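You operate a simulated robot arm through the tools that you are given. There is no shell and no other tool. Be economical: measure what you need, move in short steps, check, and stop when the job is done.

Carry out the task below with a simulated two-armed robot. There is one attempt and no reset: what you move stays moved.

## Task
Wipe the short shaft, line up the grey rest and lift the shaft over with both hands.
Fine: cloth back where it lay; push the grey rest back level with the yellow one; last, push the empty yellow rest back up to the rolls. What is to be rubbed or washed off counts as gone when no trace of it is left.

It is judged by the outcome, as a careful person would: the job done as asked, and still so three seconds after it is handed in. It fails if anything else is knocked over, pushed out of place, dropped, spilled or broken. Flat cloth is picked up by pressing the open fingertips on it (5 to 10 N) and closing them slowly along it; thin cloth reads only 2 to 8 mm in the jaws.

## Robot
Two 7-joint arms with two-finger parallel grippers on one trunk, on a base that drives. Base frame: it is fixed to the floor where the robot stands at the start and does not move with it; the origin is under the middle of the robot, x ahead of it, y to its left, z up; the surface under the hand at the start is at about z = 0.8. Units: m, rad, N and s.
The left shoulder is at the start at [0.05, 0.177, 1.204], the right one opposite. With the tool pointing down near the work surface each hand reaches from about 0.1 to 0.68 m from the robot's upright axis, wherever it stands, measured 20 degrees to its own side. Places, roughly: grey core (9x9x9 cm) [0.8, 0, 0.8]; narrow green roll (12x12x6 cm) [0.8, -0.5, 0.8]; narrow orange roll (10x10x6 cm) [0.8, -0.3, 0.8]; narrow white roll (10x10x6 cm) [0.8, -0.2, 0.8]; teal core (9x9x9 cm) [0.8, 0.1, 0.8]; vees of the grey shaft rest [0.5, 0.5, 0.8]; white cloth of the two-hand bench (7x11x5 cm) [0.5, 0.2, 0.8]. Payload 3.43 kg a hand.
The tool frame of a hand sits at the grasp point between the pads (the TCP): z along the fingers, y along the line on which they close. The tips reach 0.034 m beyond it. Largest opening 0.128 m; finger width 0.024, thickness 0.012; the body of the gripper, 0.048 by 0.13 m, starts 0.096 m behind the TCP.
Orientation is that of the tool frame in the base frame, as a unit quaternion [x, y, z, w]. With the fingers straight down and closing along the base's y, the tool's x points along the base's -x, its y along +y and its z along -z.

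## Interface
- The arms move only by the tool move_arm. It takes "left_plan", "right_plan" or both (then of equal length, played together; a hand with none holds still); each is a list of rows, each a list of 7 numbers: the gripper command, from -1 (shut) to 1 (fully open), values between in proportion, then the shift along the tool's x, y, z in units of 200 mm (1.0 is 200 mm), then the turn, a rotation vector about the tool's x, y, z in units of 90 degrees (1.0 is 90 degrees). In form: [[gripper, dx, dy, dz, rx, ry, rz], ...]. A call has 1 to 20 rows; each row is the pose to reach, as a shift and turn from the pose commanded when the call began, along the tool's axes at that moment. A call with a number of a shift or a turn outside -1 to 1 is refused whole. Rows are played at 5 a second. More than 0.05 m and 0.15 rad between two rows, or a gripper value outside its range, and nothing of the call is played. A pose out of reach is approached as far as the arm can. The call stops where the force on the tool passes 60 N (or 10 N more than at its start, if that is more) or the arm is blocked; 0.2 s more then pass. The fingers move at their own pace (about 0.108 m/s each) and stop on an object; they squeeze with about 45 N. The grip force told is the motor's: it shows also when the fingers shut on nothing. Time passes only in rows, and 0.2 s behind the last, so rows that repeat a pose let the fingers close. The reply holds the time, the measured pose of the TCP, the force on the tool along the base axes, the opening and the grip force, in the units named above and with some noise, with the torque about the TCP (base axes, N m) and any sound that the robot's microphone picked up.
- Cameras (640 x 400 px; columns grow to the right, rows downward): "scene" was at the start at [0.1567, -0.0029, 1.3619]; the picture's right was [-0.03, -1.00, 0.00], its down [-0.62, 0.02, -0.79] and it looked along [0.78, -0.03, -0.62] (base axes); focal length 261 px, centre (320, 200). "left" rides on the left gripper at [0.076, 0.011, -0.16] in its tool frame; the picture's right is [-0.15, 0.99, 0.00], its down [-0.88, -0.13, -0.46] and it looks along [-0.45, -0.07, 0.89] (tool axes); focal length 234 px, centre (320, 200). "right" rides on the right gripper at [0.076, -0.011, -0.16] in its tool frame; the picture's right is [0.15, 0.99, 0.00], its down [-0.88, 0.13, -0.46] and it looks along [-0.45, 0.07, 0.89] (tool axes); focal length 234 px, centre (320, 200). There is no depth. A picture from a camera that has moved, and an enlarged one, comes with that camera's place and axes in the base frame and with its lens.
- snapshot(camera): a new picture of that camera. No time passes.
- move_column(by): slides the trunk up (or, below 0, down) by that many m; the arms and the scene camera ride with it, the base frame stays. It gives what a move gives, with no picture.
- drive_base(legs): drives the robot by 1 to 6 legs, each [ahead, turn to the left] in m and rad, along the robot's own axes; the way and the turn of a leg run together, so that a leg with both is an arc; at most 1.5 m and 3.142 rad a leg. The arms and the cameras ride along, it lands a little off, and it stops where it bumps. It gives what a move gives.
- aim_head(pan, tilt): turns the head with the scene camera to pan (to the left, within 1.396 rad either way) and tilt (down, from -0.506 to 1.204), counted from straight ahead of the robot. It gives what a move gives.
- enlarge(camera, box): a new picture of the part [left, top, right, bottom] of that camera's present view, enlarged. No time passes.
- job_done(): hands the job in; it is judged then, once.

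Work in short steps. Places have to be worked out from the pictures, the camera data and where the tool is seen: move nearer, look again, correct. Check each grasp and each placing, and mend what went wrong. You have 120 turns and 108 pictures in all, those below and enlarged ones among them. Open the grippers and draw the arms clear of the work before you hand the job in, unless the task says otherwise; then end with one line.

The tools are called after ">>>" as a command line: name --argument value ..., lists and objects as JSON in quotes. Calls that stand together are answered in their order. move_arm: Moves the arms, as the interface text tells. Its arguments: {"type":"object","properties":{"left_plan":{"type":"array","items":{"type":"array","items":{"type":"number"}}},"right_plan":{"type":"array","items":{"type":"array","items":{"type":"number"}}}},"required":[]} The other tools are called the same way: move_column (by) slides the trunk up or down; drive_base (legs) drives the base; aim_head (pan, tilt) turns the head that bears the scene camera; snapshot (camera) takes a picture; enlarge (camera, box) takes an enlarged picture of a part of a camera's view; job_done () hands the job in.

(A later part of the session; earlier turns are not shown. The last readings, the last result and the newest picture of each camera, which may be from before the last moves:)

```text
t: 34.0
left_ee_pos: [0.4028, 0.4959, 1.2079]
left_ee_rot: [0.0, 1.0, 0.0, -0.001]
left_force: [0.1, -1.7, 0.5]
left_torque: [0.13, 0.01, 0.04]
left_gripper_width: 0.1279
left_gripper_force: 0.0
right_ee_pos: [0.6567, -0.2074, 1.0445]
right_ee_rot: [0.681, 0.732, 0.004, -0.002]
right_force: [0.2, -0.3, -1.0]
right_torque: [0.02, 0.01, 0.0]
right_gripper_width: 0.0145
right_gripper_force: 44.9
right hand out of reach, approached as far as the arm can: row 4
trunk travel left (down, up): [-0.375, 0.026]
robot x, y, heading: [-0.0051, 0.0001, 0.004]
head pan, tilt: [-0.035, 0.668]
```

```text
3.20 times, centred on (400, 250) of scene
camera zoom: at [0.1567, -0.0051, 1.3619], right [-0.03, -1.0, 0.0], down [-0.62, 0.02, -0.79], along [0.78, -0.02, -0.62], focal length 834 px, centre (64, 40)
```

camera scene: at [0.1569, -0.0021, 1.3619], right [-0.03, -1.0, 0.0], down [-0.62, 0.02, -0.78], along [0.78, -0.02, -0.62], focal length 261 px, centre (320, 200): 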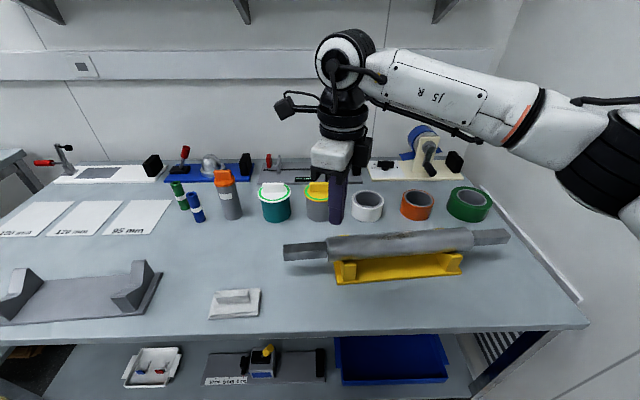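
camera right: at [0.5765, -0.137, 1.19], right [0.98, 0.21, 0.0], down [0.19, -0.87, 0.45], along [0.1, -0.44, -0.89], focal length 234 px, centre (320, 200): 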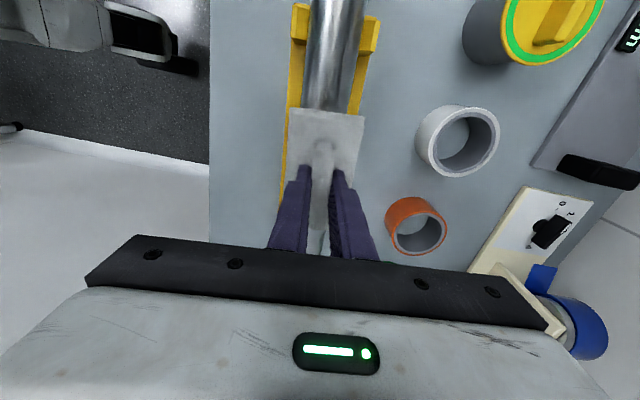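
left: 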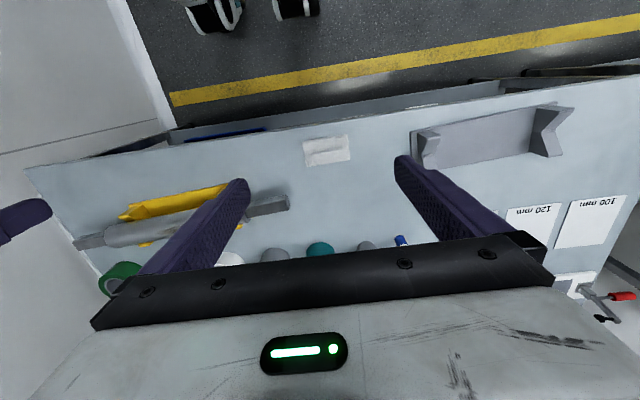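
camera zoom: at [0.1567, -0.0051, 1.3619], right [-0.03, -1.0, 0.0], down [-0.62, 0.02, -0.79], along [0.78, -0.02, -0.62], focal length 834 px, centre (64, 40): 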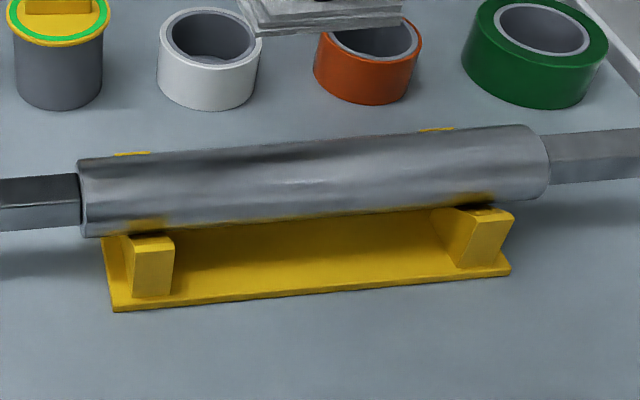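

The brown stain seems gone from this angle. I draw the right hand back toward the robot and bring the left camera in for a second view.

>>> move_arm --right_plan '[[-1, 0, -0.2, -0.1, 0, 0, 0], [-1, 0, -0.4, -0.15, 0, 0, 0], [-1, 0, -0.6, -0.2, 0, 0, 0], [-1, 0, -0.8, -0.2, 0, 0, 0], [-1, -0.2, -0.9, -0.2, 0, 0, 0], [-1, -0.4, -1.0, -0.2, 0, 0, 0], [-1, -0.6, -1.0, -0.2, 0, 0, 0], [-1, -0.8, -1.0, -0.2, 0, 0, 0]]' --left_plan '[[1, 0, -0.2, 0, 0, 0, 0], [1, 0, -0.4, 0, 0, 0, 0], [1, 0, -0.6, 0, 0, 0, 0], [1, 0, -0.8, 0, 0, 0, 0], [1, 0, -1.0, 0, 0, 0, 0], [1, 0, -1.0, 0, 0, 0, 0], [1, 0, -1.0, 0, 0, 0, 0], [1, 0, -1.0, 0, 0, 0, 0]]'

>>> move_arm --left_plan '[[1, 0, -0.2, 0, 0, 0, 0], [1, 0, -0.4, 0.1, 0, 0, 0], [1, 0, -0.6, 0.2, 0, 0, 0], [1, 0, -0.8, 0.3, 0, 0, 0], [1, 0, -1.0, 0.4, 0, 0, 0]]'

>>> snapshot --camera "left"

>>> enlarge --camera "scene" --box '[300, 200, 500, 300]'

```text
t: 35.8
left_ee_pos: [0.4035, 0.2973, 1.2059]
left_ee_rot: [-0.001, 1.0, -0.001, -0.001]
left_force: [-0.6, -0.1, -0.2]
left_torque: [0.02, 0.0, -0.02]
left_gripper_width: 0.128
left_gripper_force: 0.1
right_ee_pos: [0.4688, -0.3799, 1.0821]
right_ee_rot: [0.682, 0.731, 0.002, -0.002]
right_force: [0.3, -0.4, -0.6]
right_torque: [0.01, -0.01, 0.03]
right_gripper_width: 0.0147
right_gripper_force: 45.1
trunk travel left (down, up): [-0.375, 0.026]
robot x, y, heading: [0.0017, -0.0009, -0.003]
head pan, tilt: [-0.035, 0.668]
```

```text
t: 37.0
left_ee_pos: [0.401, 0.095, 1.1255]
left_ee_rot: [0.0, 1.0, -0.001, -0.001]
left_force: [-0.4, 0.2, -0.2]
left_torque: [0.05, -0.02, -0.03]
left_gripper_width: 0.1278
left_gripper_force: 0.1
right_ee_pos: [0.4696, -0.3808, 1.0815]
right_ee_rot: [0.684, 0.73, 0.004, -0.001]
right_force: [1.6, 0.0, -0.3]
right_torque: [0.01, -0.02, 0.01]
right_gripper_width: 0.0146
right_gripper_force: 45.3
trunk travel left (down, up): [-0.375, 0.026]
robot x, y, heading: [-0.0007, -0.0007, 0.003]
head pan, tilt: [-0.035, 0.668]
```

```text
76 pictures are left
camera left: at [0.3258, 0.1067, 1.2873], right [0.14, 0.99, 0.0], down [0.88, -0.13, 0.45], along [0.45, -0.07, -0.89], focal length 234 px, centre (320, 200)
```

left: 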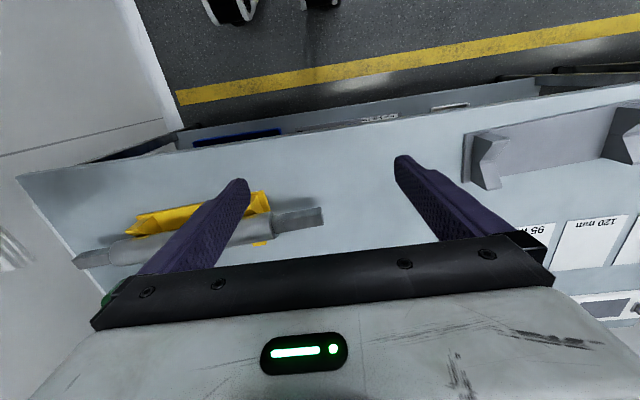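

```text
3.20 times, centred on (400, 250) of scene
camera zoom: at [0.157, -0.0036, 1.3619], right [-0.03, -1.0, 0.0], down [-0.62, 0.02, -0.78], along [0.78, -0.03, -0.62], focal length 834 px, centre (64, 40)
```

zoom: 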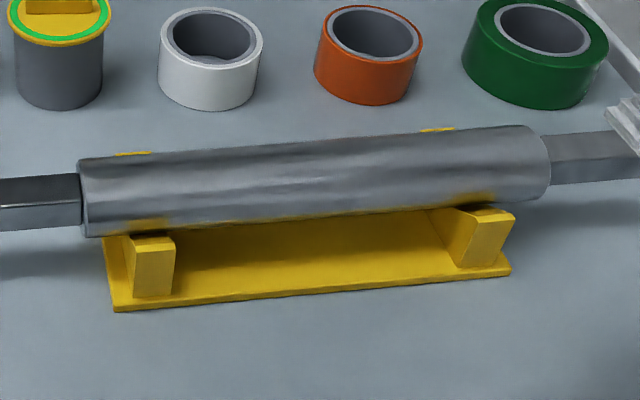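

From the scene camera it looks clean. I move the left hand further right to view the shaft between its fingers.

>>> move_arm --left_plan '[[1, 0.1, -0.2, 0, 0, 0, 0], [1, 0.2, -0.4, 0, 0, 0, 0], [1, 0.2, -0.6, 0, 0, 0, 0], [1, 0.2, -0.8, 0, 0, 0, 0]]'

>>> snapshot --camera "left"

```text
t: 38.0
left_ee_pos: [0.3627, -0.0638, 1.1278]
left_ee_rot: [-0.001, 1.0, -0.001, -0.001]
left_force: [0.1, 0.0, -0.1]
left_torque: [-0.01, 0.02, -0.01]
left_gripper_width: 0.1277
left_gripper_force: 0.1
right_ee_pos: [0.4683, -0.3804, 1.0825]
right_ee_rot: [0.684, 0.73, 0.003, -0.001]
right_force: [0.4, 0.1, -0.1]
right_torque: [0.01, 0.01, -0.04]
right_gripper_width: 0.0144
right_gripper_force: 45.2
trunk travel left (down, up): [-0.375, 0.026]
robot x, y, heading: [0.0021, -0.0006, 0.002]
head pan, tilt: [-0.035, 0.668]
```

```text
74 pictures are left
camera left: at [0.2866, -0.052, 1.2883], right [0.14, 0.99, 0.0], down [0.88, -0.13, 0.45], along [0.45, -0.07, -0.89], focal length 234 px, centre (320, 200)
```

left: 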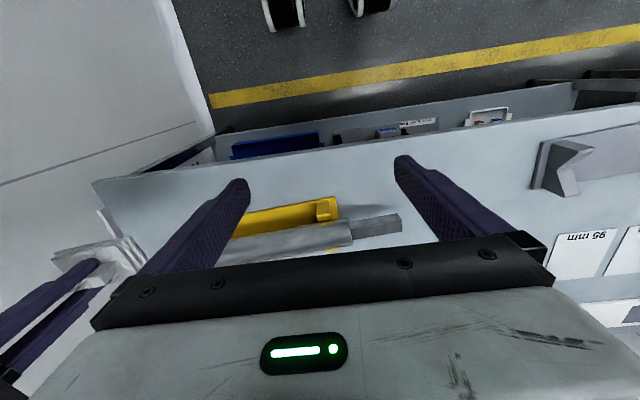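

I shift it further ahead and to the right to see the stained stretch in full.

>>> move_arm --left_plan '[[1, -0.2, -0.1, 0, 0, 0, 0], [1, -0.4, -0.2, 0, 0, 0, 0], [1, -0.5, -0.35, 0, 0, 0, 0], [1, -0.6, -0.5, 0, 0, 0, 0]]'

>>> enlarge --camera "left" --box '[200, 140, 420, 290]'

```text
t: 39.2
left_ee_pos: [0.4913, -0.1154, 1.1209]
left_ee_rot: [-0.033, 0.999, -0.003, -0.009]
left_force: [0.0, -0.3, -0.6]
left_torque: [-0.03, 0.02, 0.02]
left_gripper_width: 0.128
left_gripper_force: 0.1
left hand out of reach, approached as far as the arm can: row 4
right_ee_pos: [0.4686, -0.3795, 1.0815]
right_ee_rot: [0.683, 0.731, 0.003, -0.002]
right_force: [-0.1, 0.1, 0.3]
right_torque: [-0.05, 0.03, 0.0]
right_gripper_width: 0.0143
right_gripper_force: 44.8
trunk travel left (down, up): [-0.375, 0.026]
robot x, y, heading: [-0.0041, 0.0007, 0.006]
head pan, tilt: [-0.035, 0.668]
stopped in row 4 (left hand): the arm was blocked; the commanded pose is now the measured one
```

```text
2.67 times, centred on (310, 215) of left
camera zoom: at [0.4177, -0.1059, 1.2827], right [0.08, 1.0, -0.01], down [0.9, -0.07, 0.44], along [0.44, -0.04, -0.9], focal length 624 px, centre (347, 160)
```

zoom: 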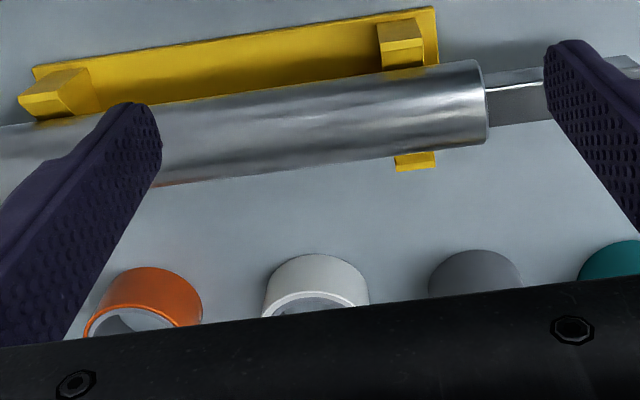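

The shaft is clean from above too. I take the left hand away, turn the base left and carry the cloth back.

>>> move_arm --left_plan '[[1, 0, 0.2, 0, 0, 0, 0], [1, 0.1, 0.4, -0.1, 0, 0, 0], [1, 0.2, 0.6, -0.2, 0, 0, 0], [1, 0.3, 0.8, -0.3, 0, 0, 0], [1, 0.4, 1, -0.4, 0, 0, 0]]'

>>> move_arm --left_plan '[[1, 0, 0.2, 0, 0, 0, 0], [1, 0, 0.4, 0, 0, 0, 0], [1, 0, 0.6, 0, 0, 0, 0], [1, 0, 0.8, 0, 0, 0, 0], [1, 0, 1, 0, 0, 0, 0]]'

>>> move_arm --left_plan '[[1, 0, 0.2, 0, 0, 0, 0], [1, 0, 0.4, 0, 0, 0, 0], [1, 0, 0.6, 0, 0, 0, 0], [1, 0, 0.8, 0, 0, 0, 0], [1, 0, 1, 0, 0, 0, 0]]'

>>> drive_base --legs '[[0, 0.447]]'

```text
t: 40.4
left_ee_pos: [0.3988, 0.0806, 1.1998]
left_ee_rot: [-0.031, 0.999, -0.004, -0.01]
left_force: [-0.2, 0.3, -0.3]
left_torque: [0.0, 0.0, 0.02]
left_gripper_width: 0.1281
left_gripper_force: 0.1
right_ee_pos: [0.4679, -0.3788, 1.0811]
right_ee_rot: [0.682, 0.731, 0.003, -0.001]
right_force: [0.4, -0.1, -0.5]
right_torque: [-0.03, 0.0, 0.0]
right_gripper_width: 0.0146
right_gripper_force: 45.2
trunk travel left (down, up): [-0.375, 0.026]
robot x, y, heading: [0.002, 0.0005, -0.002]
head pan, tilt: [-0.035, 0.668]
```

```text
t: 41.6
left_ee_pos: [0.3848, 0.2797, 1.1996]
left_ee_rot: [-0.029, 1.0, -0.004, -0.01]
left_force: [-0.2, -0.2, 0.5]
left_torque: [-0.02, -0.03, 0.01]
left_gripper_width: 0.1281
left_gripper_force: 0.1
right_ee_pos: [0.4686, -0.3792, 1.0817]
right_ee_rot: [0.682, 0.731, 0.003, -0.001]
right_force: [-0.3, -0.4, 0.2]
right_torque: [-0.02, 0.01, -0.03]
right_gripper_width: 0.0145
right_gripper_force: 44.8
trunk travel left (down, up): [-0.375, 0.026]
robot x, y, heading: [0.0011, -0.0007, 0.003]
head pan, tilt: [-0.035, 0.668]
```

```text
t: 42.8
left_ee_pos: [0.3751, 0.4796, 1.1996]
left_ee_rot: [-0.029, 1.0, -0.004, -0.01]
left_force: [-0.1, 0.0, 0.3]
left_torque: [-0.01, -0.01, -0.02]
left_gripper_width: 0.1282
left_gripper_force: 0.1
right_ee_pos: [0.468, -0.3784, 1.0824]
right_ee_rot: [0.683, 0.73, 0.004, -0.001]
right_force: [-0.6, 0.5, -0.2]
right_torque: [-0.01, 0.02, 0.01]
right_gripper_width: 0.0144
right_gripper_force: 45.0
trunk travel left (down, up): [-0.375, 0.026]
robot x, y, heading: [-0.0001, 0.0022, 0.001]
head pan, tilt: [-0.035, 0.668]
```

```text
t: 44.5
left_ee_pos: [0.1289, 0.5951, 1.199]
left_ee_rot: [-0.254, 0.967, -0.006, -0.009]
left_force: [0.0, -0.3, -0.1]
left_torque: [-0.05, 0.0, 0.01]
left_gripper_width: 0.128
left_gripper_force: 0.0
right_ee_pos: [0.588, -0.1357, 1.0813]
right_ee_rot: [0.502, 0.865, 0.003, -0.002]
right_force: [0.3, 0.6, 0.1]
right_torque: [-0.02, -0.02, 0.02]
right_gripper_width: 0.0145
right_gripper_force: 45.5
trunk travel left (down, up): [-0.375, 0.026]
robot x, y, heading: [0.0016, 0.0017, 0.455]
head pan, tilt: [-0.035, 0.668]
```

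Moving the cloth back over its spot, in two stages.

>>> move_arm --right_plan '[[-1, 0.2, 0.04, 0, 0, 0, 0.05], [-1, 0.4, 0.08, 0, 0, 0, 0.1], [-1, 0.6, 0.12, 0, 0, 0, 0.15], [-1, 0.8, 0.16, 0, 0, 0, 0.2], [-1, 1.0, 0.2, 0, 0, 0, 0.25], [-1, 1.0, 0.2, 0, 0, 0, 0.294]]'

```text
t: 45.9
left_ee_pos: [0.1291, 0.5933, 1.1995]
left_ee_rot: [-0.254, 0.967, -0.005, -0.009]
left_force: [0.1, 0.4, 0.2]
left_torque: [-0.01, -0.01, -0.03]
left_gripper_width: 0.128
left_gripper_force: 0.2
right_ee_pos: [0.5237, 0.0576, 1.0832]
right_ee_rot: [0.688, 0.726, 0.002, -0.002]
right_force: [-0.1, -0.5, -1.0]
right_torque: [0.0, 0.04, -0.04]
right_gripper_width: 0.0145
right_gripper_force: 45.2
trunk travel left (down, up): [-0.375, 0.026]
robot x, y, heading: [0.0006, 0.0006, 0.452]
head pan, tilt: [-0.035, 0.668]
```

>>> move_arm --right_plan '[[-1, 0.2, -0.06, 0, 0, 0, 0], [-1, 0.4, -0.12, 0.05, 0, 0, 0], [-1, 0.6, -0.182, 0.15, 0, 0, 0], [-1, 0.64, -0.182, 0.35, 0, 0, 0], [-1, 0.64, -0.182, 0.55, 0, 0, 0], [-1, 0.64, -0.182, 0.75, 0, 0, 0], [-1, 0.64, -0.182, 0.95, 0, 0, 0], [-1, 0.64, -0.182, 1.0, 0, 0, 0]]'

>>> enlarge --camera "right" --box '[240, 80, 400, 260]'

```text
t: 47.7
left_ee_pos: [0.1281, 0.5938, 1.1994]
left_ee_rot: [-0.253, 0.967, -0.006, -0.01]
left_force: [0.7, 0.0, 0.4]
left_torque: [-0.01, 0.02, 0.0]
left_gripper_width: 0.1278
left_gripper_force: 0.1
right_ee_pos: [0.4786, 0.1846, 0.8845]
right_ee_rot: [0.686, 0.727, 0.003, -0.003]
right_force: [-0.6, -0.4, -0.3]
right_torque: [-0.01, 0.01, 0.0]
right_gripper_width: 0.0144
right_gripper_force: 44.9
trunk travel left (down, up): [-0.375, 0.026]
robot x, y, heading: [0.0013, 0.0006, 0.452]
head pan, tilt: [-0.035, 0.668]
```

```text
2.22 times, centred on (320, 170) of right
camera zoom: at [0.4632, 0.2575, 1.0444], right [0.98, 0.2, 0.0], down [0.18, -0.87, 0.45], along [0.09, -0.44, -0.89], focal length 520 px, centre (320, 267)
```

zoom: 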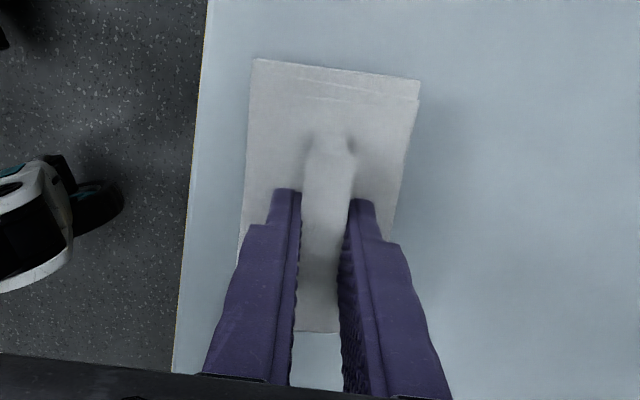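

On target. I set it down and release.

>>> move_arm --right_plan '[[-1, 0, 0.007, 0.06, 0, 0, 0], [-1, 0, 0.007, 0.12, 0, 0, 0], [-1, 0, 0.007, 0.15, 0, 0, 0], [-0.7, 0, 0.007, 0.15, 0, 0, 0], [-0.45, 0, 0.007, 0.15, 0, 0, 0], [-0.45, 0, 0.007, 0.1, 0, 0, 0], [-0.3, 0, 0.007, -0.1, 0, 0, 0], [0, 0, 0.007, -0.3, 0, 0, 0], [0.5, 0, 0.007, -0.5, 0, 0, 0], [0.5, 0, 0.007, -0.7, 0, 0, 0]]'

>>> snapshot --camera "scene"

>>> snapshot --camera "right"

```text
t: 49.9
left_ee_pos: [0.1282, 0.5941, 1.1993]
left_ee_rot: [-0.253, 0.967, -0.006, -0.009]
left_force: [-0.1, -0.6, 0.3]
left_torque: [0.03, -0.01, 0.0]
left_gripper_width: 0.128
left_gripper_force: 0.1
right_ee_pos: [0.4793, 0.1833, 1.0246]
right_ee_rot: [0.686, 0.728, 0.002, -0.002]
right_force: [1.8, 0.6, -0.1]
right_torque: [-0.03, -0.02, 0.0]
right_gripper_width: 0.096
right_gripper_force: 0.0
trunk travel left (down, up): [-0.375, 0.026]
robot x, y, heading: [-0.0001, 0.0006, 0.455]
head pan, tilt: [-0.035, 0.668]
```

```text
71 pictures are left
camera scene: at [0.1418, 0.066, 1.3619], right [0.41, -0.91, 0.0], down [-0.57, -0.25, -0.79], along [0.72, 0.32, -0.62], focal length 261 px, centre (320, 200)
```

scene: 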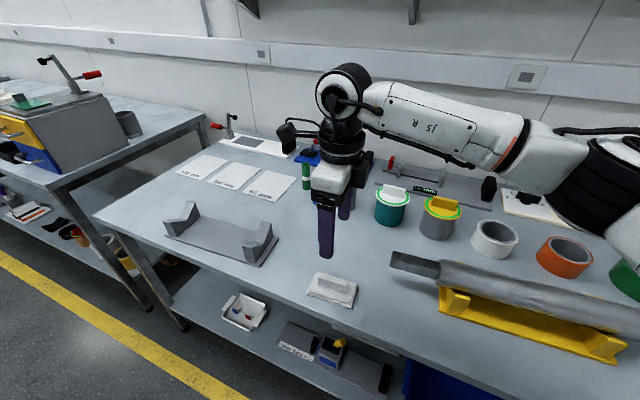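

```text
70 pictures are left
camera right: at [0.4618, 0.256, 1.1852], right [0.98, 0.2, 0.0], down [0.18, -0.87, 0.45], along [0.09, -0.44, -0.89], focal length 234 px, centre (320, 200)
```

right: 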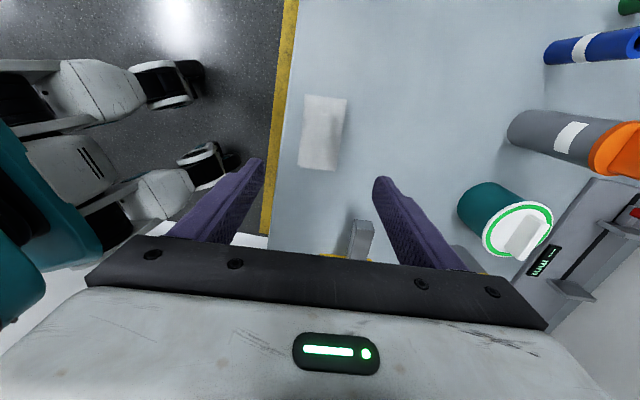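

Cloth is back in place. Now I drive sideways to stand in front of the grey rest: raise the right hand, turn left, advance 0.5 m, turn back.

>>> move_arm --right_plan '[[0.5, 0, -0.1, -0.2, 0, 0, 0], [0.5, -0.15, -0.2, -0.35, 0, 0, 0], [0.5, -0.3, -0.35, -0.45, 0, 0, 0], [0.5, -0.45, -0.5, -0.5, 0, 0, 0]]'

>>> drive_base --legs '[[0, 1.116], [0.5, 0], [0, -1.571]]'

>>> aim_head --pan 0 --tilt 0.75

>>> snapshot --camera "scene"

```text
t: 50.9
left_ee_pos: [0.1285, 0.5944, 1.1987]
left_ee_rot: [-0.254, 0.967, -0.004, -0.008]
left_force: [-0.2, -0.2, -0.2]
left_torque: [0.01, -0.02, -0.02]
left_gripper_width: 0.1282
left_gripper_force: 0.0
right_ee_pos: [0.3849, 0.0851, 1.1241]
right_ee_rot: [0.687, 0.727, 0.002, -0.003]
right_force: [0.1, -0.1, -0.5]
right_torque: [0.0, -0.02, -0.01]
right_gripper_width: 0.0956
right_gripper_force: 0.1
trunk travel left (down, up): [-0.375, 0.026]
robot x, y, heading: [0.0013, -0.0019, 0.454]
head pan, tilt: [-0.035, 0.668]
```

```text
t: 60.4
left_ee_pos: [0.3807, 0.9843, 1.1987]
left_ee_rot: [-0.033, 0.999, -0.003, -0.009]
left_force: [0.7, -0.5, -0.1]
left_torque: [0.0, 0.03, 0.0]
left_gripper_width: 0.128
left_gripper_force: 0.0
right_ee_pos: [0.3936, 0.4175, 1.1235]
right_ee_rot: [0.83, 0.558, 0.002, -0.002]
right_force: [-1.5, 0.7, 0.2]
right_torque: [-0.01, -0.02, 0.0]
right_gripper_width: 0.096
right_gripper_force: 0.1
trunk travel left (down, up): [-0.375, 0.026]
robot x, y, heading: [0.0071, 0.505, 0.007]
head pan, tilt: [-0.035, 0.668]
```

```text
t: 61.0
left_ee_pos: [0.3802, 0.9855, 1.1974]
left_ee_rot: [-0.033, 0.999, -0.003, -0.009]
left_force: [0.3, -0.6, -0.8]
left_torque: [-0.02, 0.02, -0.01]
left_gripper_width: 0.1279
left_gripper_force: 0.1
right_ee_pos: [0.3946, 0.4179, 1.1245]
right_ee_rot: [0.83, 0.558, 0.003, -0.003]
right_force: [0.7, -0.2, -0.1]
right_torque: [0.01, 0.01, -0.01]
right_gripper_width: 0.096
right_gripper_force: 0.0
trunk travel left (down, up): [-0.375, 0.026]
robot x, y, heading: [0.0064, 0.5018, 0.008]
head pan, tilt: [0.0, 0.75]
```

```text
69 pictures are left
camera scene: at [0.1624, 0.506, 1.355], right [0.01, -1.0, 0.0], down [-0.68, -0.01, -0.73], along [0.73, 0.01, -0.68], focal length 261 px, centre (320, 200)
```

scene: 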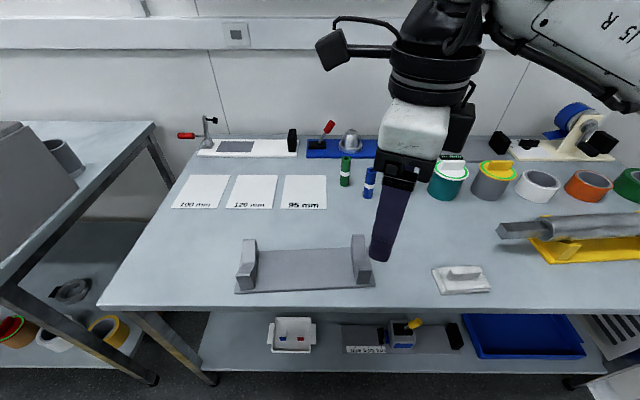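

Now in front of the grey rest (front edge runs (0.448,0.702)–(0.466,0.386)). I clear the right hand to the right and bring the left hand over.

>>> move_arm --right_plan '[[0.5, -0.185, 0.0756, 0, 0, 0, 0], [0.5, -0.37, 0.151, 0, 0, 0, 0], [0.5, -0.555, 0.2268, 0, 0, 0, 0], [0.5, -0.74, 0.302, 0, 0, 0, 0], [0.5, -0.926, 0.378, 0, 0, 0, 0]]' --left_plan '[[1, 0, -0.2, 0, 0, 0, 0], [1, 0, -0.4, 0, 0, 0, 0], [1, 0, -0.6, 0, 0, 0, 0], [1, 0, -0.8, 0, 0, 0, 0], [1, 0, -1, 0, 0, 0, 0]]'

>>> move_arm --left_plan '[[1, 0, -0.2, 0.1, 0, 0, 0], [1, 0, -0.4, 0.2, 0, 0, 0], [1, 0, -0.6, 0.3, 0, 0, 0], [1, 0, -0.8, 0.4, 0, 0, 0], [1, 0, -1, 0.5, 0, 0, 0], [1, 0, -1, 0.7, 0, 0, 0], [1, 0, -1, 0.9, 0, 0, 0]]'

>>> snapshot --camera "left"

```text
t: 62.2
left_ee_pos: [0.3971, 0.7833, 1.2005]
left_ee_rot: [-0.032, 0.999, -0.003, -0.009]
left_force: [0.3, -0.8, 0.8]
left_torque: [0.03, -0.02, 0.02]
left_gripper_width: 0.1278
left_gripper_force: 0.0
right_ee_pos: [0.3943, 0.2147, 1.1214]
right_ee_rot: [0.829, 0.559, 0.004, -0.003]
right_force: [-0.1, 0.3, -0.5]
right_torque: [0.04, 0.02, 0.01]
right_gripper_width: 0.096
right_gripper_force: 0.0
trunk travel left (down, up): [-0.375, 0.026]
robot x, y, heading: [0.0093, 0.5044, 0.008]
head pan, tilt: [0.0, 0.75]
```

```text
t: 63.8
left_ee_pos: [0.4035, 0.5837, 1.0219]
left_ee_rot: [-0.034, 0.999, -0.004, -0.009]
left_force: [0.4, 0.2, -0.5]
left_torque: [-0.03, -0.04, 0.01]
left_gripper_width: 0.1281
left_gripper_force: 0.1
right_ee_pos: [0.3951, 0.2159, 1.1227]
right_ee_rot: [0.83, 0.557, 0.003, -0.003]
right_force: [-0.9, 0.3, -0.5]
right_torque: [0.03, -0.02, 0.01]
right_gripper_width: 0.0961
right_gripper_force: 0.1
trunk travel left (down, up): [-0.375, 0.026]
robot x, y, heading: [0.0108, 0.5037, 0.014]
head pan, tilt: [0.0, 0.75]
```

```text
68 pictures are left
camera left: at [0.3292, 0.5921, 1.1824], right [0.08, 1.0, -0.01], down [0.89, -0.07, 0.44], along [0.44, -0.04, -0.9], focal length 234 px, centre (320, 200)
```

left: 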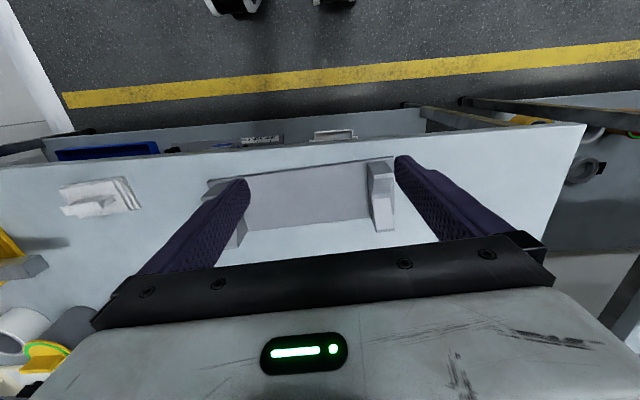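

Consistent: front edge centre (0.455, 0.543). I lower the open fingers just in front of it.

>>> move_arm --left_plan '[[1, -0.04, -0.1, 0.2, 0, 0, 0], [1, -0.07, -0.2, 0.4, 0, 0, 0], [1, -0.07, -0.2, 0.6, 0, 0, 0], [1, -0.07, -0.2, 0.8, 0, 0, 0]]'

>>> snapshot --camera "left"

>>> enlarge --camera "scene" --box '[220, 220, 400, 310]'

```text
t: 64.8
left_ee_pos: [0.4179, 0.5436, 0.8616]
left_ee_rot: [-0.033, 0.999, -0.004, -0.009]
left_force: [0.3, -0.5, -1.1]
left_torque: [-0.03, 0.02, -0.02]
left_gripper_width: 0.1281
left_gripper_force: 0.1
right_ee_pos: [0.3946, 0.2156, 1.1224]
right_ee_rot: [0.83, 0.558, 0.003, -0.002]
right_force: [0.2, -0.2, -1.1]
right_torque: [0.0, -0.01, 0.01]
right_gripper_width: 0.0959
right_gripper_force: 0.1
trunk travel left (down, up): [-0.375, 0.026]
robot x, y, heading: [0.0075, 0.5073, 0.012]
head pan, tilt: [0.0, 0.75]
```

```text
67 pictures are left
camera left: at [0.3432, 0.5518, 1.0229], right [0.08, 1.0, -0.01], down [0.9, -0.07, 0.44], along [0.44, -0.04, -0.9], focal length 234 px, centre (320, 200)
```

left: 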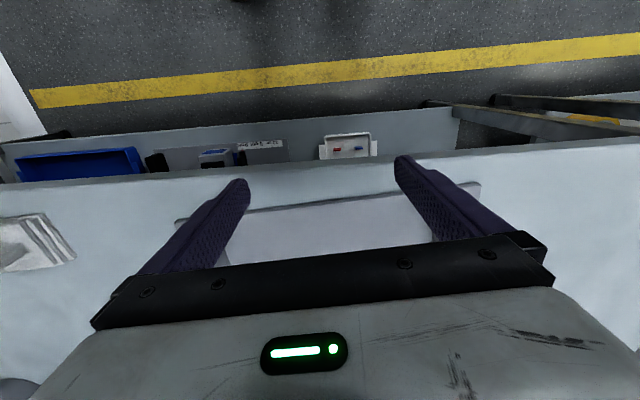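

```text
3.56 times, centred on (310, 265) of scene
camera zoom: at [0.1625, 0.506, 1.355], right [0.01, -1.0, 0.0], down [-0.68, -0.01, -0.73], along [0.73, 0.01, -0.68], focal length 927 px, centre (356, -31)
```

zoom: 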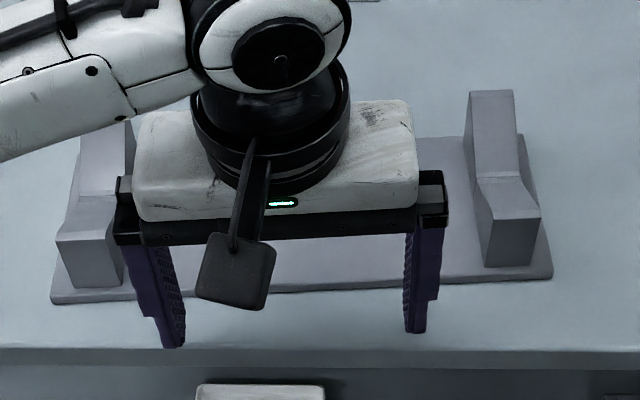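

Fingertips are in front of the edge. I lower to tip height ~6 mm over the table.

>>> move_arm --left_plan '[[1, 0, 0, 0.05, 0, 0, 0], [1, 0, 0, 0.09, 0, 0, 0], [1, 0, 0, 0.11, 0, 0, 0]]'

>>> move_arm --left_plan '[[1, -0.04, 0, 0, 0, 0, 0], [1, -0.08, 0, 0, 0, 0, 0], [1, -0.12, 0, 0, 0, 0, 0], [1, -0.16, 0, 0, 0, 0, 0], [1, -0.2, 0, 0, 0, 0, 0], [1, -0.24, 0, 0, 0, 0, 0]]'

>>> enlarge --camera "scene" --box '[220, 220, 400, 310]'

```text
t: 65.6
left_ee_pos: [0.4185, 0.5449, 0.8389]
left_ee_rot: [-0.034, 0.999, -0.004, -0.009]
left_force: [-0.2, 0.8, 0.5]
left_torque: [-0.01, 0.01, 0.02]
left_gripper_width: 0.128
left_gripper_force: 0.0
right_ee_pos: [0.3942, 0.2153, 1.1228]
right_ee_rot: [0.83, 0.557, 0.003, -0.002]
right_force: [0.0, 0.1, -0.5]
right_torque: [0.0, 0.0, 0.01]
right_gripper_width: 0.0961
right_gripper_force: 0.0
trunk travel left (down, up): [-0.375, 0.026]
robot x, y, heading: [0.0078, 0.5046, 0.011]
head pan, tilt: [0.0, 0.75]
```

```text
t: 67.0
left_ee_pos: [0.4649, 0.5484, 0.8387]
left_ee_rot: [-0.033, 0.999, -0.004, -0.009]
left_force: [-6.1, -0.6, -1.1]
left_torque: [0.02, 0.23, 0.08]
left_gripper_width: 0.1279
left_gripper_force: 0.1
right_ee_pos: [0.3939, 0.2167, 1.1218]
right_ee_rot: [0.83, 0.558, 0.003, -0.002]
right_force: [0.2, 0.2, 0.7]
right_torque: [-0.01, 0.0, 0.01]
right_gripper_width: 0.0961
right_gripper_force: 0.0
trunk travel left (down, up): [-0.375, 0.026]
robot x, y, heading: [0.0086, 0.503, 0.008]
head pan, tilt: [0.0, 0.75]
```

```text
3.56 times, centred on (310, 265) of scene
camera zoom: at [0.162, 0.506, 1.355], right [0.01, -1.0, 0.0], down [-0.68, -0.01, -0.73], along [0.73, 0.01, -0.68], focal length 927 px, centre (356, -31)
```

zoom: 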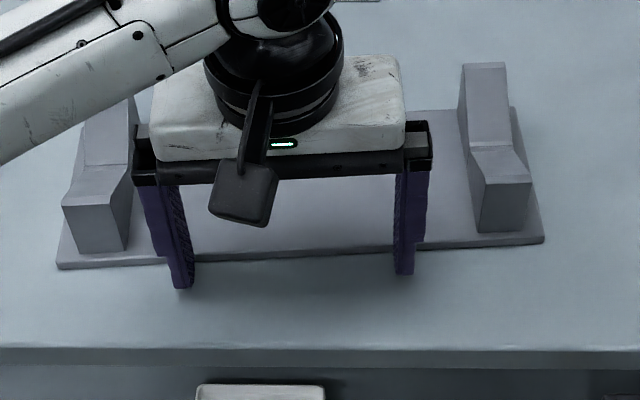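

The rest slides easily (6 N), its front centre now ≈0.476. The yellow's front centre is ≈0.5405, so I push 64 mm more.

>>> move_arm --left_plan '[[1, -0.04, -0.003, 0, 0, 0, 0], [1, -0.09, -0.006, 0, 0, 0, 0], [1, -0.14, -0.009, 0, 0, 0, 0], [1, -0.19, -0.012, 0, 0, 0, 0], [1, -0.24, -0.016, 0, 0, 0, 0], [1, -0.28, -0.019, 0, 0, 0, 0], [1, -0.31, -0.021, 0, 0, 0, 0]]'

>>> enlarge --camera "scene" --box '[220, 200, 400, 290]'

>>> snapshot --camera "scene"

```text
t: 68.6
left_ee_pos: [0.5282, 0.5474, 0.8378]
left_ee_rot: [-0.034, 0.999, -0.003, -0.008]
left_force: [-6.7, -1.0, 1.1]
left_torque: [0.16, 0.19, 0.05]
left_gripper_width: 0.1277
left_gripper_force: 0.1
right_ee_pos: [0.3935, 0.2151, 1.1232]
right_ee_rot: [0.83, 0.558, 0.003, -0.001]
right_force: [-0.1, -0.9, 0.6]
right_torque: [-0.01, -0.02, 0.01]
right_gripper_width: 0.0962
right_gripper_force: 0.0
trunk travel left (down, up): [-0.375, 0.026]
robot x, y, heading: [0.0089, 0.5092, 0.004]
head pan, tilt: [0.0, 0.75]
```

```text
3.56 times, centred on (310, 245) of scene
camera zoom: at [0.1617, 0.5059, 1.355], right [0.01, -1.0, 0.0], down [-0.68, -0.01, -0.73], along [0.73, 0.01, -0.68], focal length 927 px, centre (356, 40)
```

zoom: 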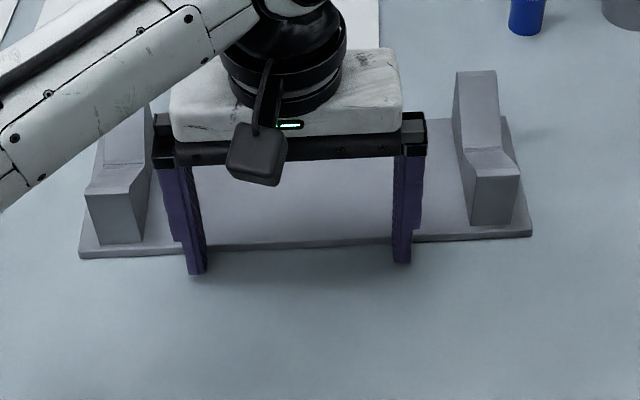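

```text
63 pictures are left
camera scene: at [0.1617, 0.5059, 1.355], right [0.01, -1.0, 0.0], down [-0.68, -0.01, -0.73], along [0.73, 0.01, -0.68], focal length 261 px, centre (320, 200)
```

scene: 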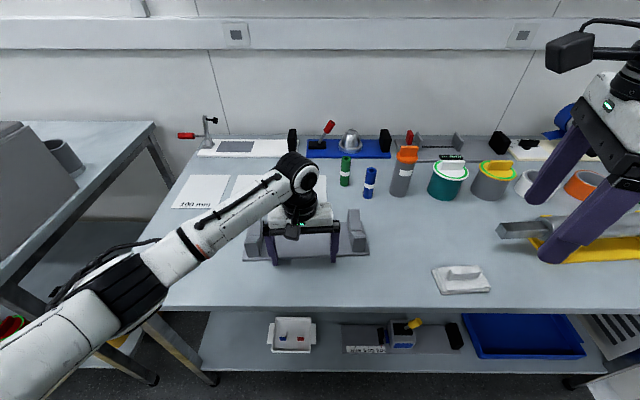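

The grey rest's front centre is now ≈0.539. I back off and raise the left hand, and turn the left gripper to close along x for the shaft.

>>> move_arm --left_plan '[[1, 0.15, 0, 0, 0, 0, 0], [1, 0.3, 0, -0.1, 0, 0, 0], [1, 0.4, 0, -0.3, 0, 0, 0], [1, 0.5, 0, -0.5, 0, 0, 0], [1, 0.55, 0, -0.7, 0, 0, 0], [1, 0.6, 0, -0.9, 0, 0, -0.08], [1, 0.6, 0, -1.0, 0, 0, -0.16], [1, 0.6, 0, -1.0, 0, 0, -0.25], [1, 0.6, 0, -1.0, 0, 0, -0.34], [1, 0.6, 0, -1.0, 0, 0, -0.43], [1, 0.6, 0, -1.0, 0, 0, -0.52], [1, 0.6, 0, -1.0, 0, 0, -0.61], [1, 0.6, 0, -1.0, 0, 0, -0.7], [1, 0.6, 0, -1.0, 0, 0, -0.79], [1, 0.6, 0, -1.0, 0, 0, -0.88], [1, 0.6, 0, -1.0, 0, 0, -0.96]]'

>>> snapshot --camera "scene"

```text
t: 72.0
left_ee_pos: [0.4127, 0.5394, 1.0394]
left_ee_rot: [0.71, -0.705, -0.003, 0.008]
left_force: [0.0, -0.6, -0.6]
left_torque: [0.02, 0.02, -0.01]
left_gripper_width: 0.128
left_gripper_force: 0.0
right_ee_pos: [0.3934, 0.2162, 1.1232]
right_ee_rot: [0.83, 0.558, 0.004, -0.002]
right_force: [-0.4, 0.0, 0.6]
right_torque: [-0.01, 0.01, -0.01]
right_gripper_width: 0.0961
right_gripper_force: 0.1
trunk travel left (down, up): [-0.375, 0.026]
robot x, y, heading: [0.0069, 0.5048, 0.011]
head pan, tilt: [0.0, 0.75]
```

```text
62 pictures are left
camera scene: at [0.1624, 0.506, 1.355], right [0.01, -1.0, 0.0], down [-0.68, -0.01, -0.73], along [0.73, 0.01, -0.68], focal length 261 px, centre (320, 200)
```

scene: 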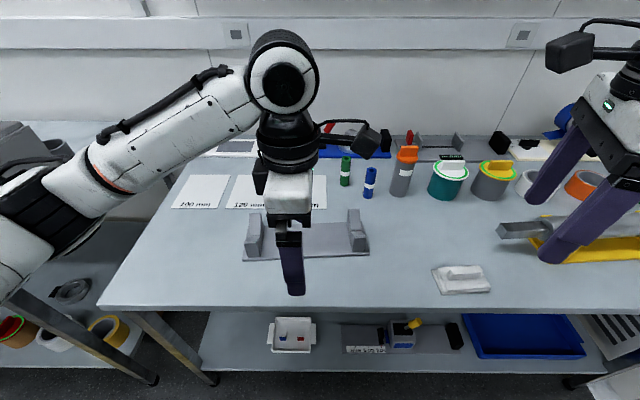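

Now I drive back to stand before the shaft (robot y≈-0.12), reversing so the hands stay clear of the right wall.

>>> drive_base --legs '[[0, 1.565], [-0.625, 0], [0, -1.571]]'

>>> snapshot --camera "scene"

```text
t: 82.5
left_ee_pos: [0.41, -0.0045, 1.0373]
left_ee_rot: [0.78, -0.626, -0.003, 0.012]
left_force: [0.8, 0.3, 0.7]
left_torque: [-0.01, 0.0, -0.02]
left_gripper_width: 0.128
left_gripper_force: 0.1
right_ee_pos: [0.4622, -0.3148, 1.1178]
right_ee_rot: [0.756, 0.654, -0.004, -0.005]
right_force: [0.2, 0.7, 0.2]
right_torque: [0.03, 0.01, 0.01]
right_gripper_width: 0.0961
right_gripper_force: 0.0
trunk travel left (down, up): [-0.375, 0.026]
robot x, y, heading: [0.0195, -0.1271, 0.234]
head pan, tilt: [0.0, 0.75]
stopped in leg 3: the robot was blocked; the commanded pose is now the measured one
```

```text
61 pictures are left
camera scene: at [0.1761, -0.0889, 1.3538], right [0.23, -0.97, 0.0], down [-0.67, -0.16, -0.73], along [0.71, 0.17, -0.69], focal length 261 px, centre (320, 200)
```

scene: 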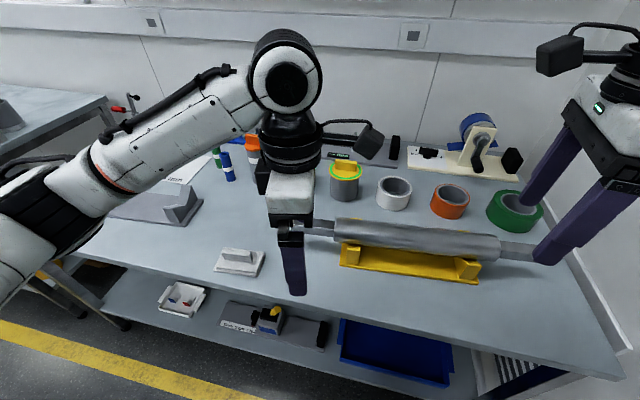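

Blocked before finishing the turn — probably the right elbow at the wall. I look to the right.

>>> aim_head --pan -0.9 --tilt 0.6

>>> snapshot --camera "scene"

```text
t: 83.7
left_ee_pos: [0.4107, -0.0029, 1.0369]
left_ee_rot: [0.78, -0.626, -0.005, 0.012]
left_force: [0.1, -0.2, 0.7]
left_torque: [0.0, 0.01, 0.03]
left_gripper_width: 0.128
left_gripper_force: 0.2
right_ee_pos: [0.4626, -0.3145, 1.1181]
right_ee_rot: [0.757, 0.653, -0.003, -0.004]
right_force: [0.7, 0.3, -0.1]
right_torque: [-0.02, 0.01, -0.02]
right_gripper_width: 0.0959
right_gripper_force: 0.2
trunk travel left (down, up): [-0.375, 0.026]
robot x, y, heading: [0.0184, -0.1255, 0.226]
head pan, tilt: [-0.901, 0.6]
```

```text
60 pictures are left
camera scene: at [0.1658, -0.1627, 1.3667], right [-0.62, -0.78, 0.01], down [-0.45, 0.35, -0.82], along [0.64, -0.51, -0.57], focal length 261 px, centre (320, 200)
```

scene: 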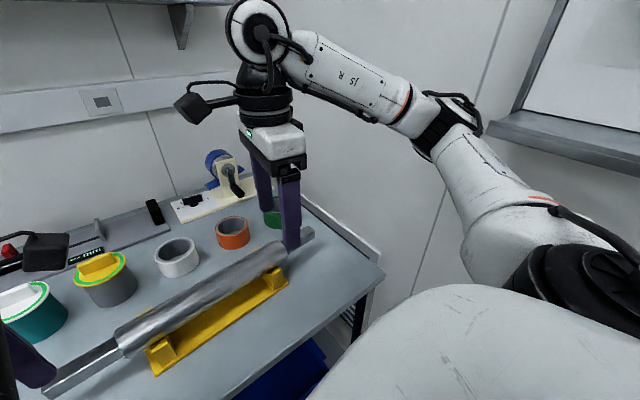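

The right elbow touched the wall. I reposition to about (0.1, 0, heading 0), where it has room.

>>> drive_base --legs '[[0, 0.78], [0.15, 0], [0, -1.0]]'

>>> aim_head --pan -0.3 --tilt 0.8

>>> snapshot --camera "scene"

```text
t: 89.7
left_ee_pos: [0.5018, 0.0362, 1.04]
left_ee_rot: [-0.705, 0.709, 0.003, -0.01]
left_force: [-0.2, 0.3, -1.0]
left_torque: [0.04, 0.03, -0.01]
left_gripper_width: 0.128
left_gripper_force: 0.0
right_ee_pos: [0.4842, -0.2799, 1.1204]
right_ee_rot: [0.825, 0.565, 0.0, -0.003]
right_force: [0.2, -0.3, -1.5]
right_torque: [-0.01, 0.0, -0.01]
right_gripper_width: 0.096
right_gripper_force: 0.0
trunk travel left (down, up): [-0.375, 0.026]
robot x, y, heading: [0.1015, -0.0004, 0.011]
head pan, tilt: [-0.901, 0.6]
```

```text
t: 90.7
left_ee_pos: [0.501, 0.0361, 1.04]
left_ee_rot: [-0.706, 0.709, 0.003, -0.01]
left_force: [0.7, -0.3, -1.3]
left_torque: [0.02, 0.03, 0.01]
left_gripper_width: 0.1278
left_gripper_force: 0.0
right_ee_pos: [0.4839, -0.2795, 1.1207]
right_ee_rot: [0.825, 0.565, -0.001, -0.003]
right_force: [0.3, 0.0, -0.1]
right_torque: [-0.01, -0.02, -0.01]
right_gripper_width: 0.0962
right_gripper_force: 0.0
trunk travel left (down, up): [-0.375, 0.026]
robot x, y, heading: [0.1007, 0.0008, 0.006]
head pan, tilt: [-0.3, 0.799]
```

```text
59 pictures are left
camera scene: at [0.247, -0.0195, 1.351], right [-0.29, -0.96, 0.0], down [-0.69, 0.21, -0.7], along [0.67, -0.2, -0.72], focal length 261 px, centre (320, 200)
```

scene: 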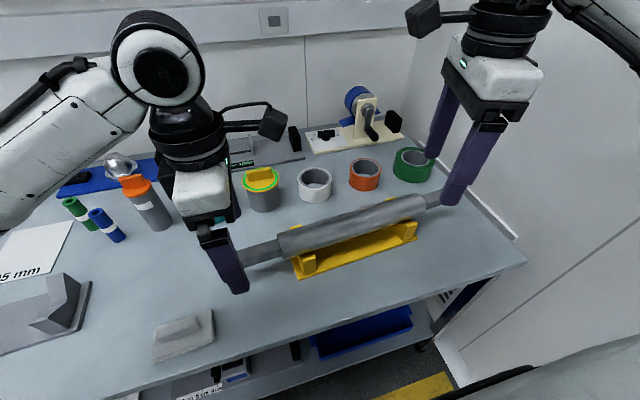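

Good standing place. I enlarge the shaft to measure it and double-check it is clean.

>>> enlarge --camera "scene" --box '[220, 160, 460, 310]'

>>> snapshot --camera "left"

>>> snapshot --camera "right"

```text
2.67 times, centred on (340, 235) of scene
camera zoom: at [0.247, -0.0195, 1.351], right [-0.29, -0.96, 0.0], down [-0.69, 0.21, -0.7], along [0.67, -0.2, -0.72], focal length 695 px, centre (267, 107)
```

zoom: 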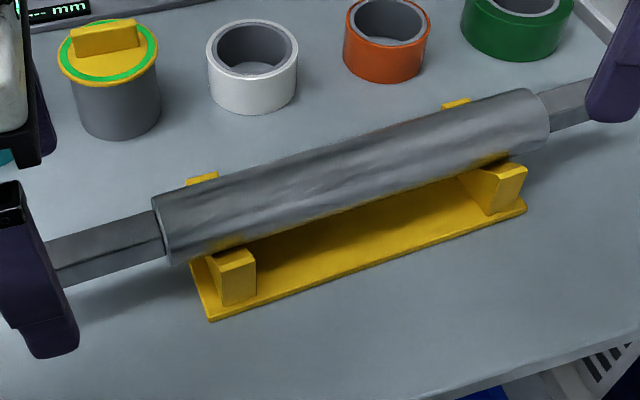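

```text
57 pictures are left
camera left: at [0.4921, -0.0376, 1.2016], right [-0.99, 0.15, 0.02], down [0.14, 0.88, 0.45], along [0.05, 0.44, -0.89], focal length 234 px, centre (320, 200)
```

left: 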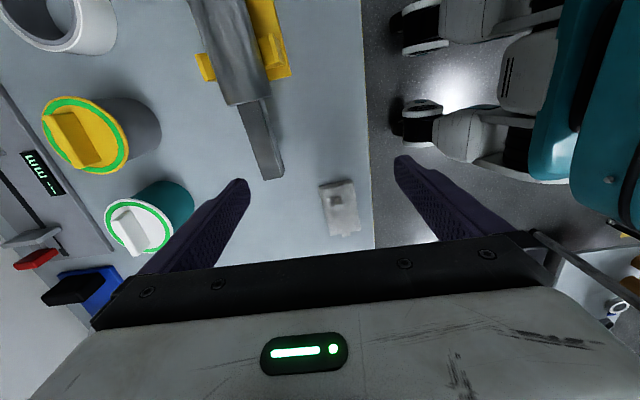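

```text
56 pictures are left
camera right: at [0.5006, -0.2068, 1.2811], right [0.98, -0.22, 0.0], down [-0.2, -0.87, 0.45], along [-0.1, -0.44, -0.89], focal length 234 px, centre (320, 200)
```

right: 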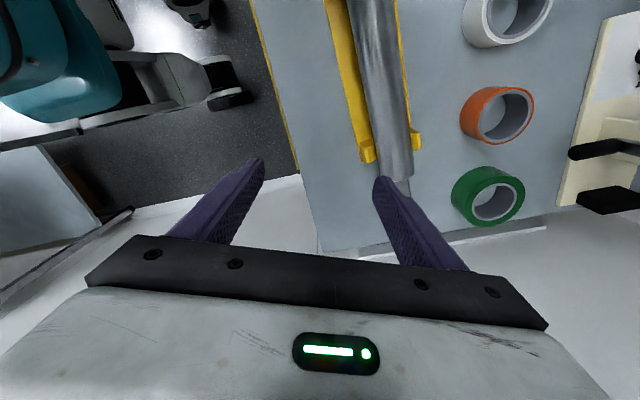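

I zoom the left view on the shaft's left end.

>>> enlarge --camera "left" --box '[180, 0, 340, 200]'

```text
2.00 times, centred on (260, 100) of left
camera zoom: at [0.4921, -0.0376, 1.2016], right [-0.99, 0.15, 0.02], down [0.14, 0.88, 0.45], along [0.05, 0.44, -0.89], focal length 468 px, centre (440, 400)
```

zoom: 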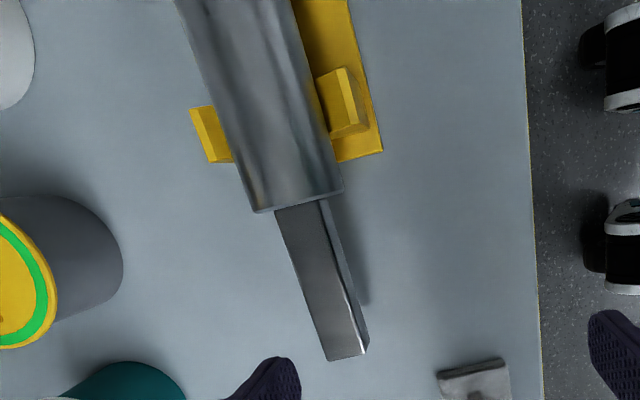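

Left end: square ≈27 mm, from (0.578,-0.03) to (0.573,0.073), axis z≈0.87. I bring both open grippers above the square ends, aligned.

>>> move_arm --left_plan '[[1, 0.01, -0.06, 0, 0, 0, -0.01], [1, 0.02, -0.13, 0, 0, 0, -0.02], [1, 0.03, -0.2, 0.05, 0, 0, -0.03], [1, 0.04, -0.27, 0.12, 0, 0, -0.038], [1, 0.055, -0.33, 0.2, 0, 0, -0.038], [1, 0.055, -0.375, 0.28, 0, 0, -0.038], [1, 0.055, -0.375, 0.35, 0, 0, -0.038]]' --right_plan '[[0.8, -0.08, 0.13, 0.05, 0, 0, -0.04], [1, -0.16, 0.26, 0.1, 0, 0, -0.08], [1, -0.24, 0.39, 0.2, 0, 0, -0.12], [1, -0.32, 0.52, 0.3, 0, 0, -0.16], [1, -0.4, 0.65, 0.4, 0, 0, -0.2], [1, -0.48, 0.78, 0.5, 0, 0, -0.24], [1, -0.563, 0.904, 0.6, 0, 0, -0.274]]'

>>> snapshot --camera "right"

>>> snapshot --camera "left"

>>> snapshot --camera "scene"

```text
t: 92.3
left_ee_pos: [0.5755, 0.0233, 0.9689]
left_ee_rot: [0.728, -0.686, -0.003, 0.008]
left_force: [0.6, 0.3, -0.1]
left_torque: [-0.04, 0.03, -0.02]
left_gripper_width: 0.1278
left_gripper_force: 0.0
right_ee_pos: [0.6139, -0.4488, 0.9997]
right_ee_rot: [0.685, 0.729, 0.001, -0.003]
right_force: [0.9, -1.2, -0.1]
right_torque: [0.02, -0.01, 0.01]
right_gripper_width: 0.128
right_gripper_force: 0.0
trunk travel left (down, up): [-0.375, 0.026]
robot x, y, heading: [0.1017, 0.002, 0.007]
head pan, tilt: [-0.3, 0.799]
```

```text
54 pictures are left
camera right: at [0.5984, -0.3753, 1.1603], right [0.98, 0.21, 0.0], down [0.19, -0.87, 0.45], along [0.09, -0.44, -0.89], focal length 234 px, centre (320, 200)
```

right: 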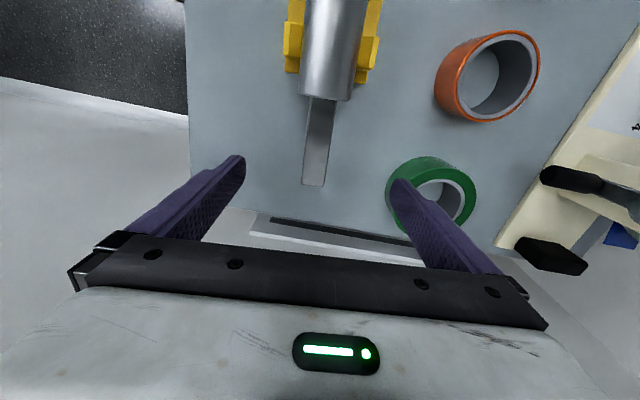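

```text
53 pictures are left
camera left: at [0.5698, -0.0498, 1.13], right [-1.0, 0.09, 0.02], down [0.09, 0.89, 0.45], along [0.02, 0.45, -0.89], focal length 234 px, centre (320, 200)
```

left: 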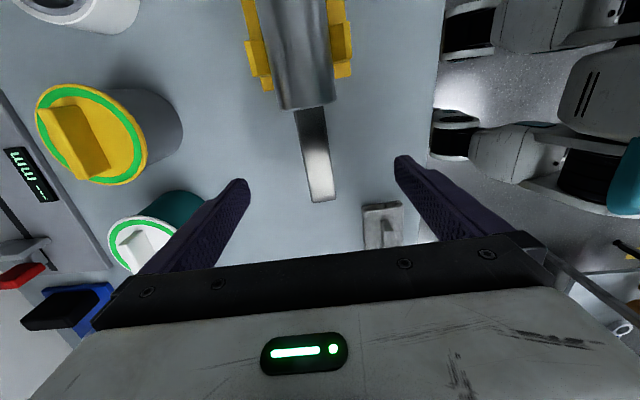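

```text
52 pictures are left
camera scene: at [0.2474, -0.0196, 1.3509], right [-0.29, -0.96, 0.0], down [-0.69, 0.21, -0.7], along [0.67, -0.2, -0.72], focal length 261 px, centre (320, 200)
```

scene: 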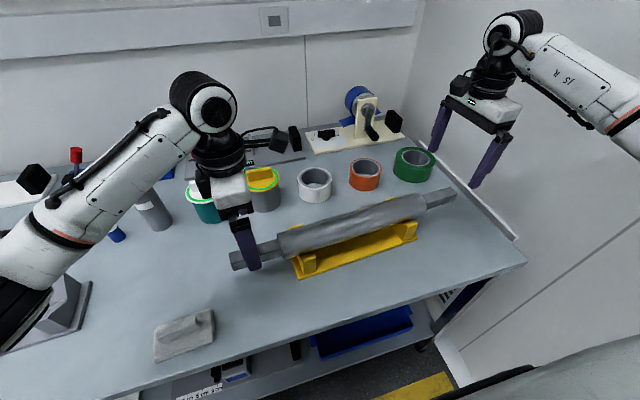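

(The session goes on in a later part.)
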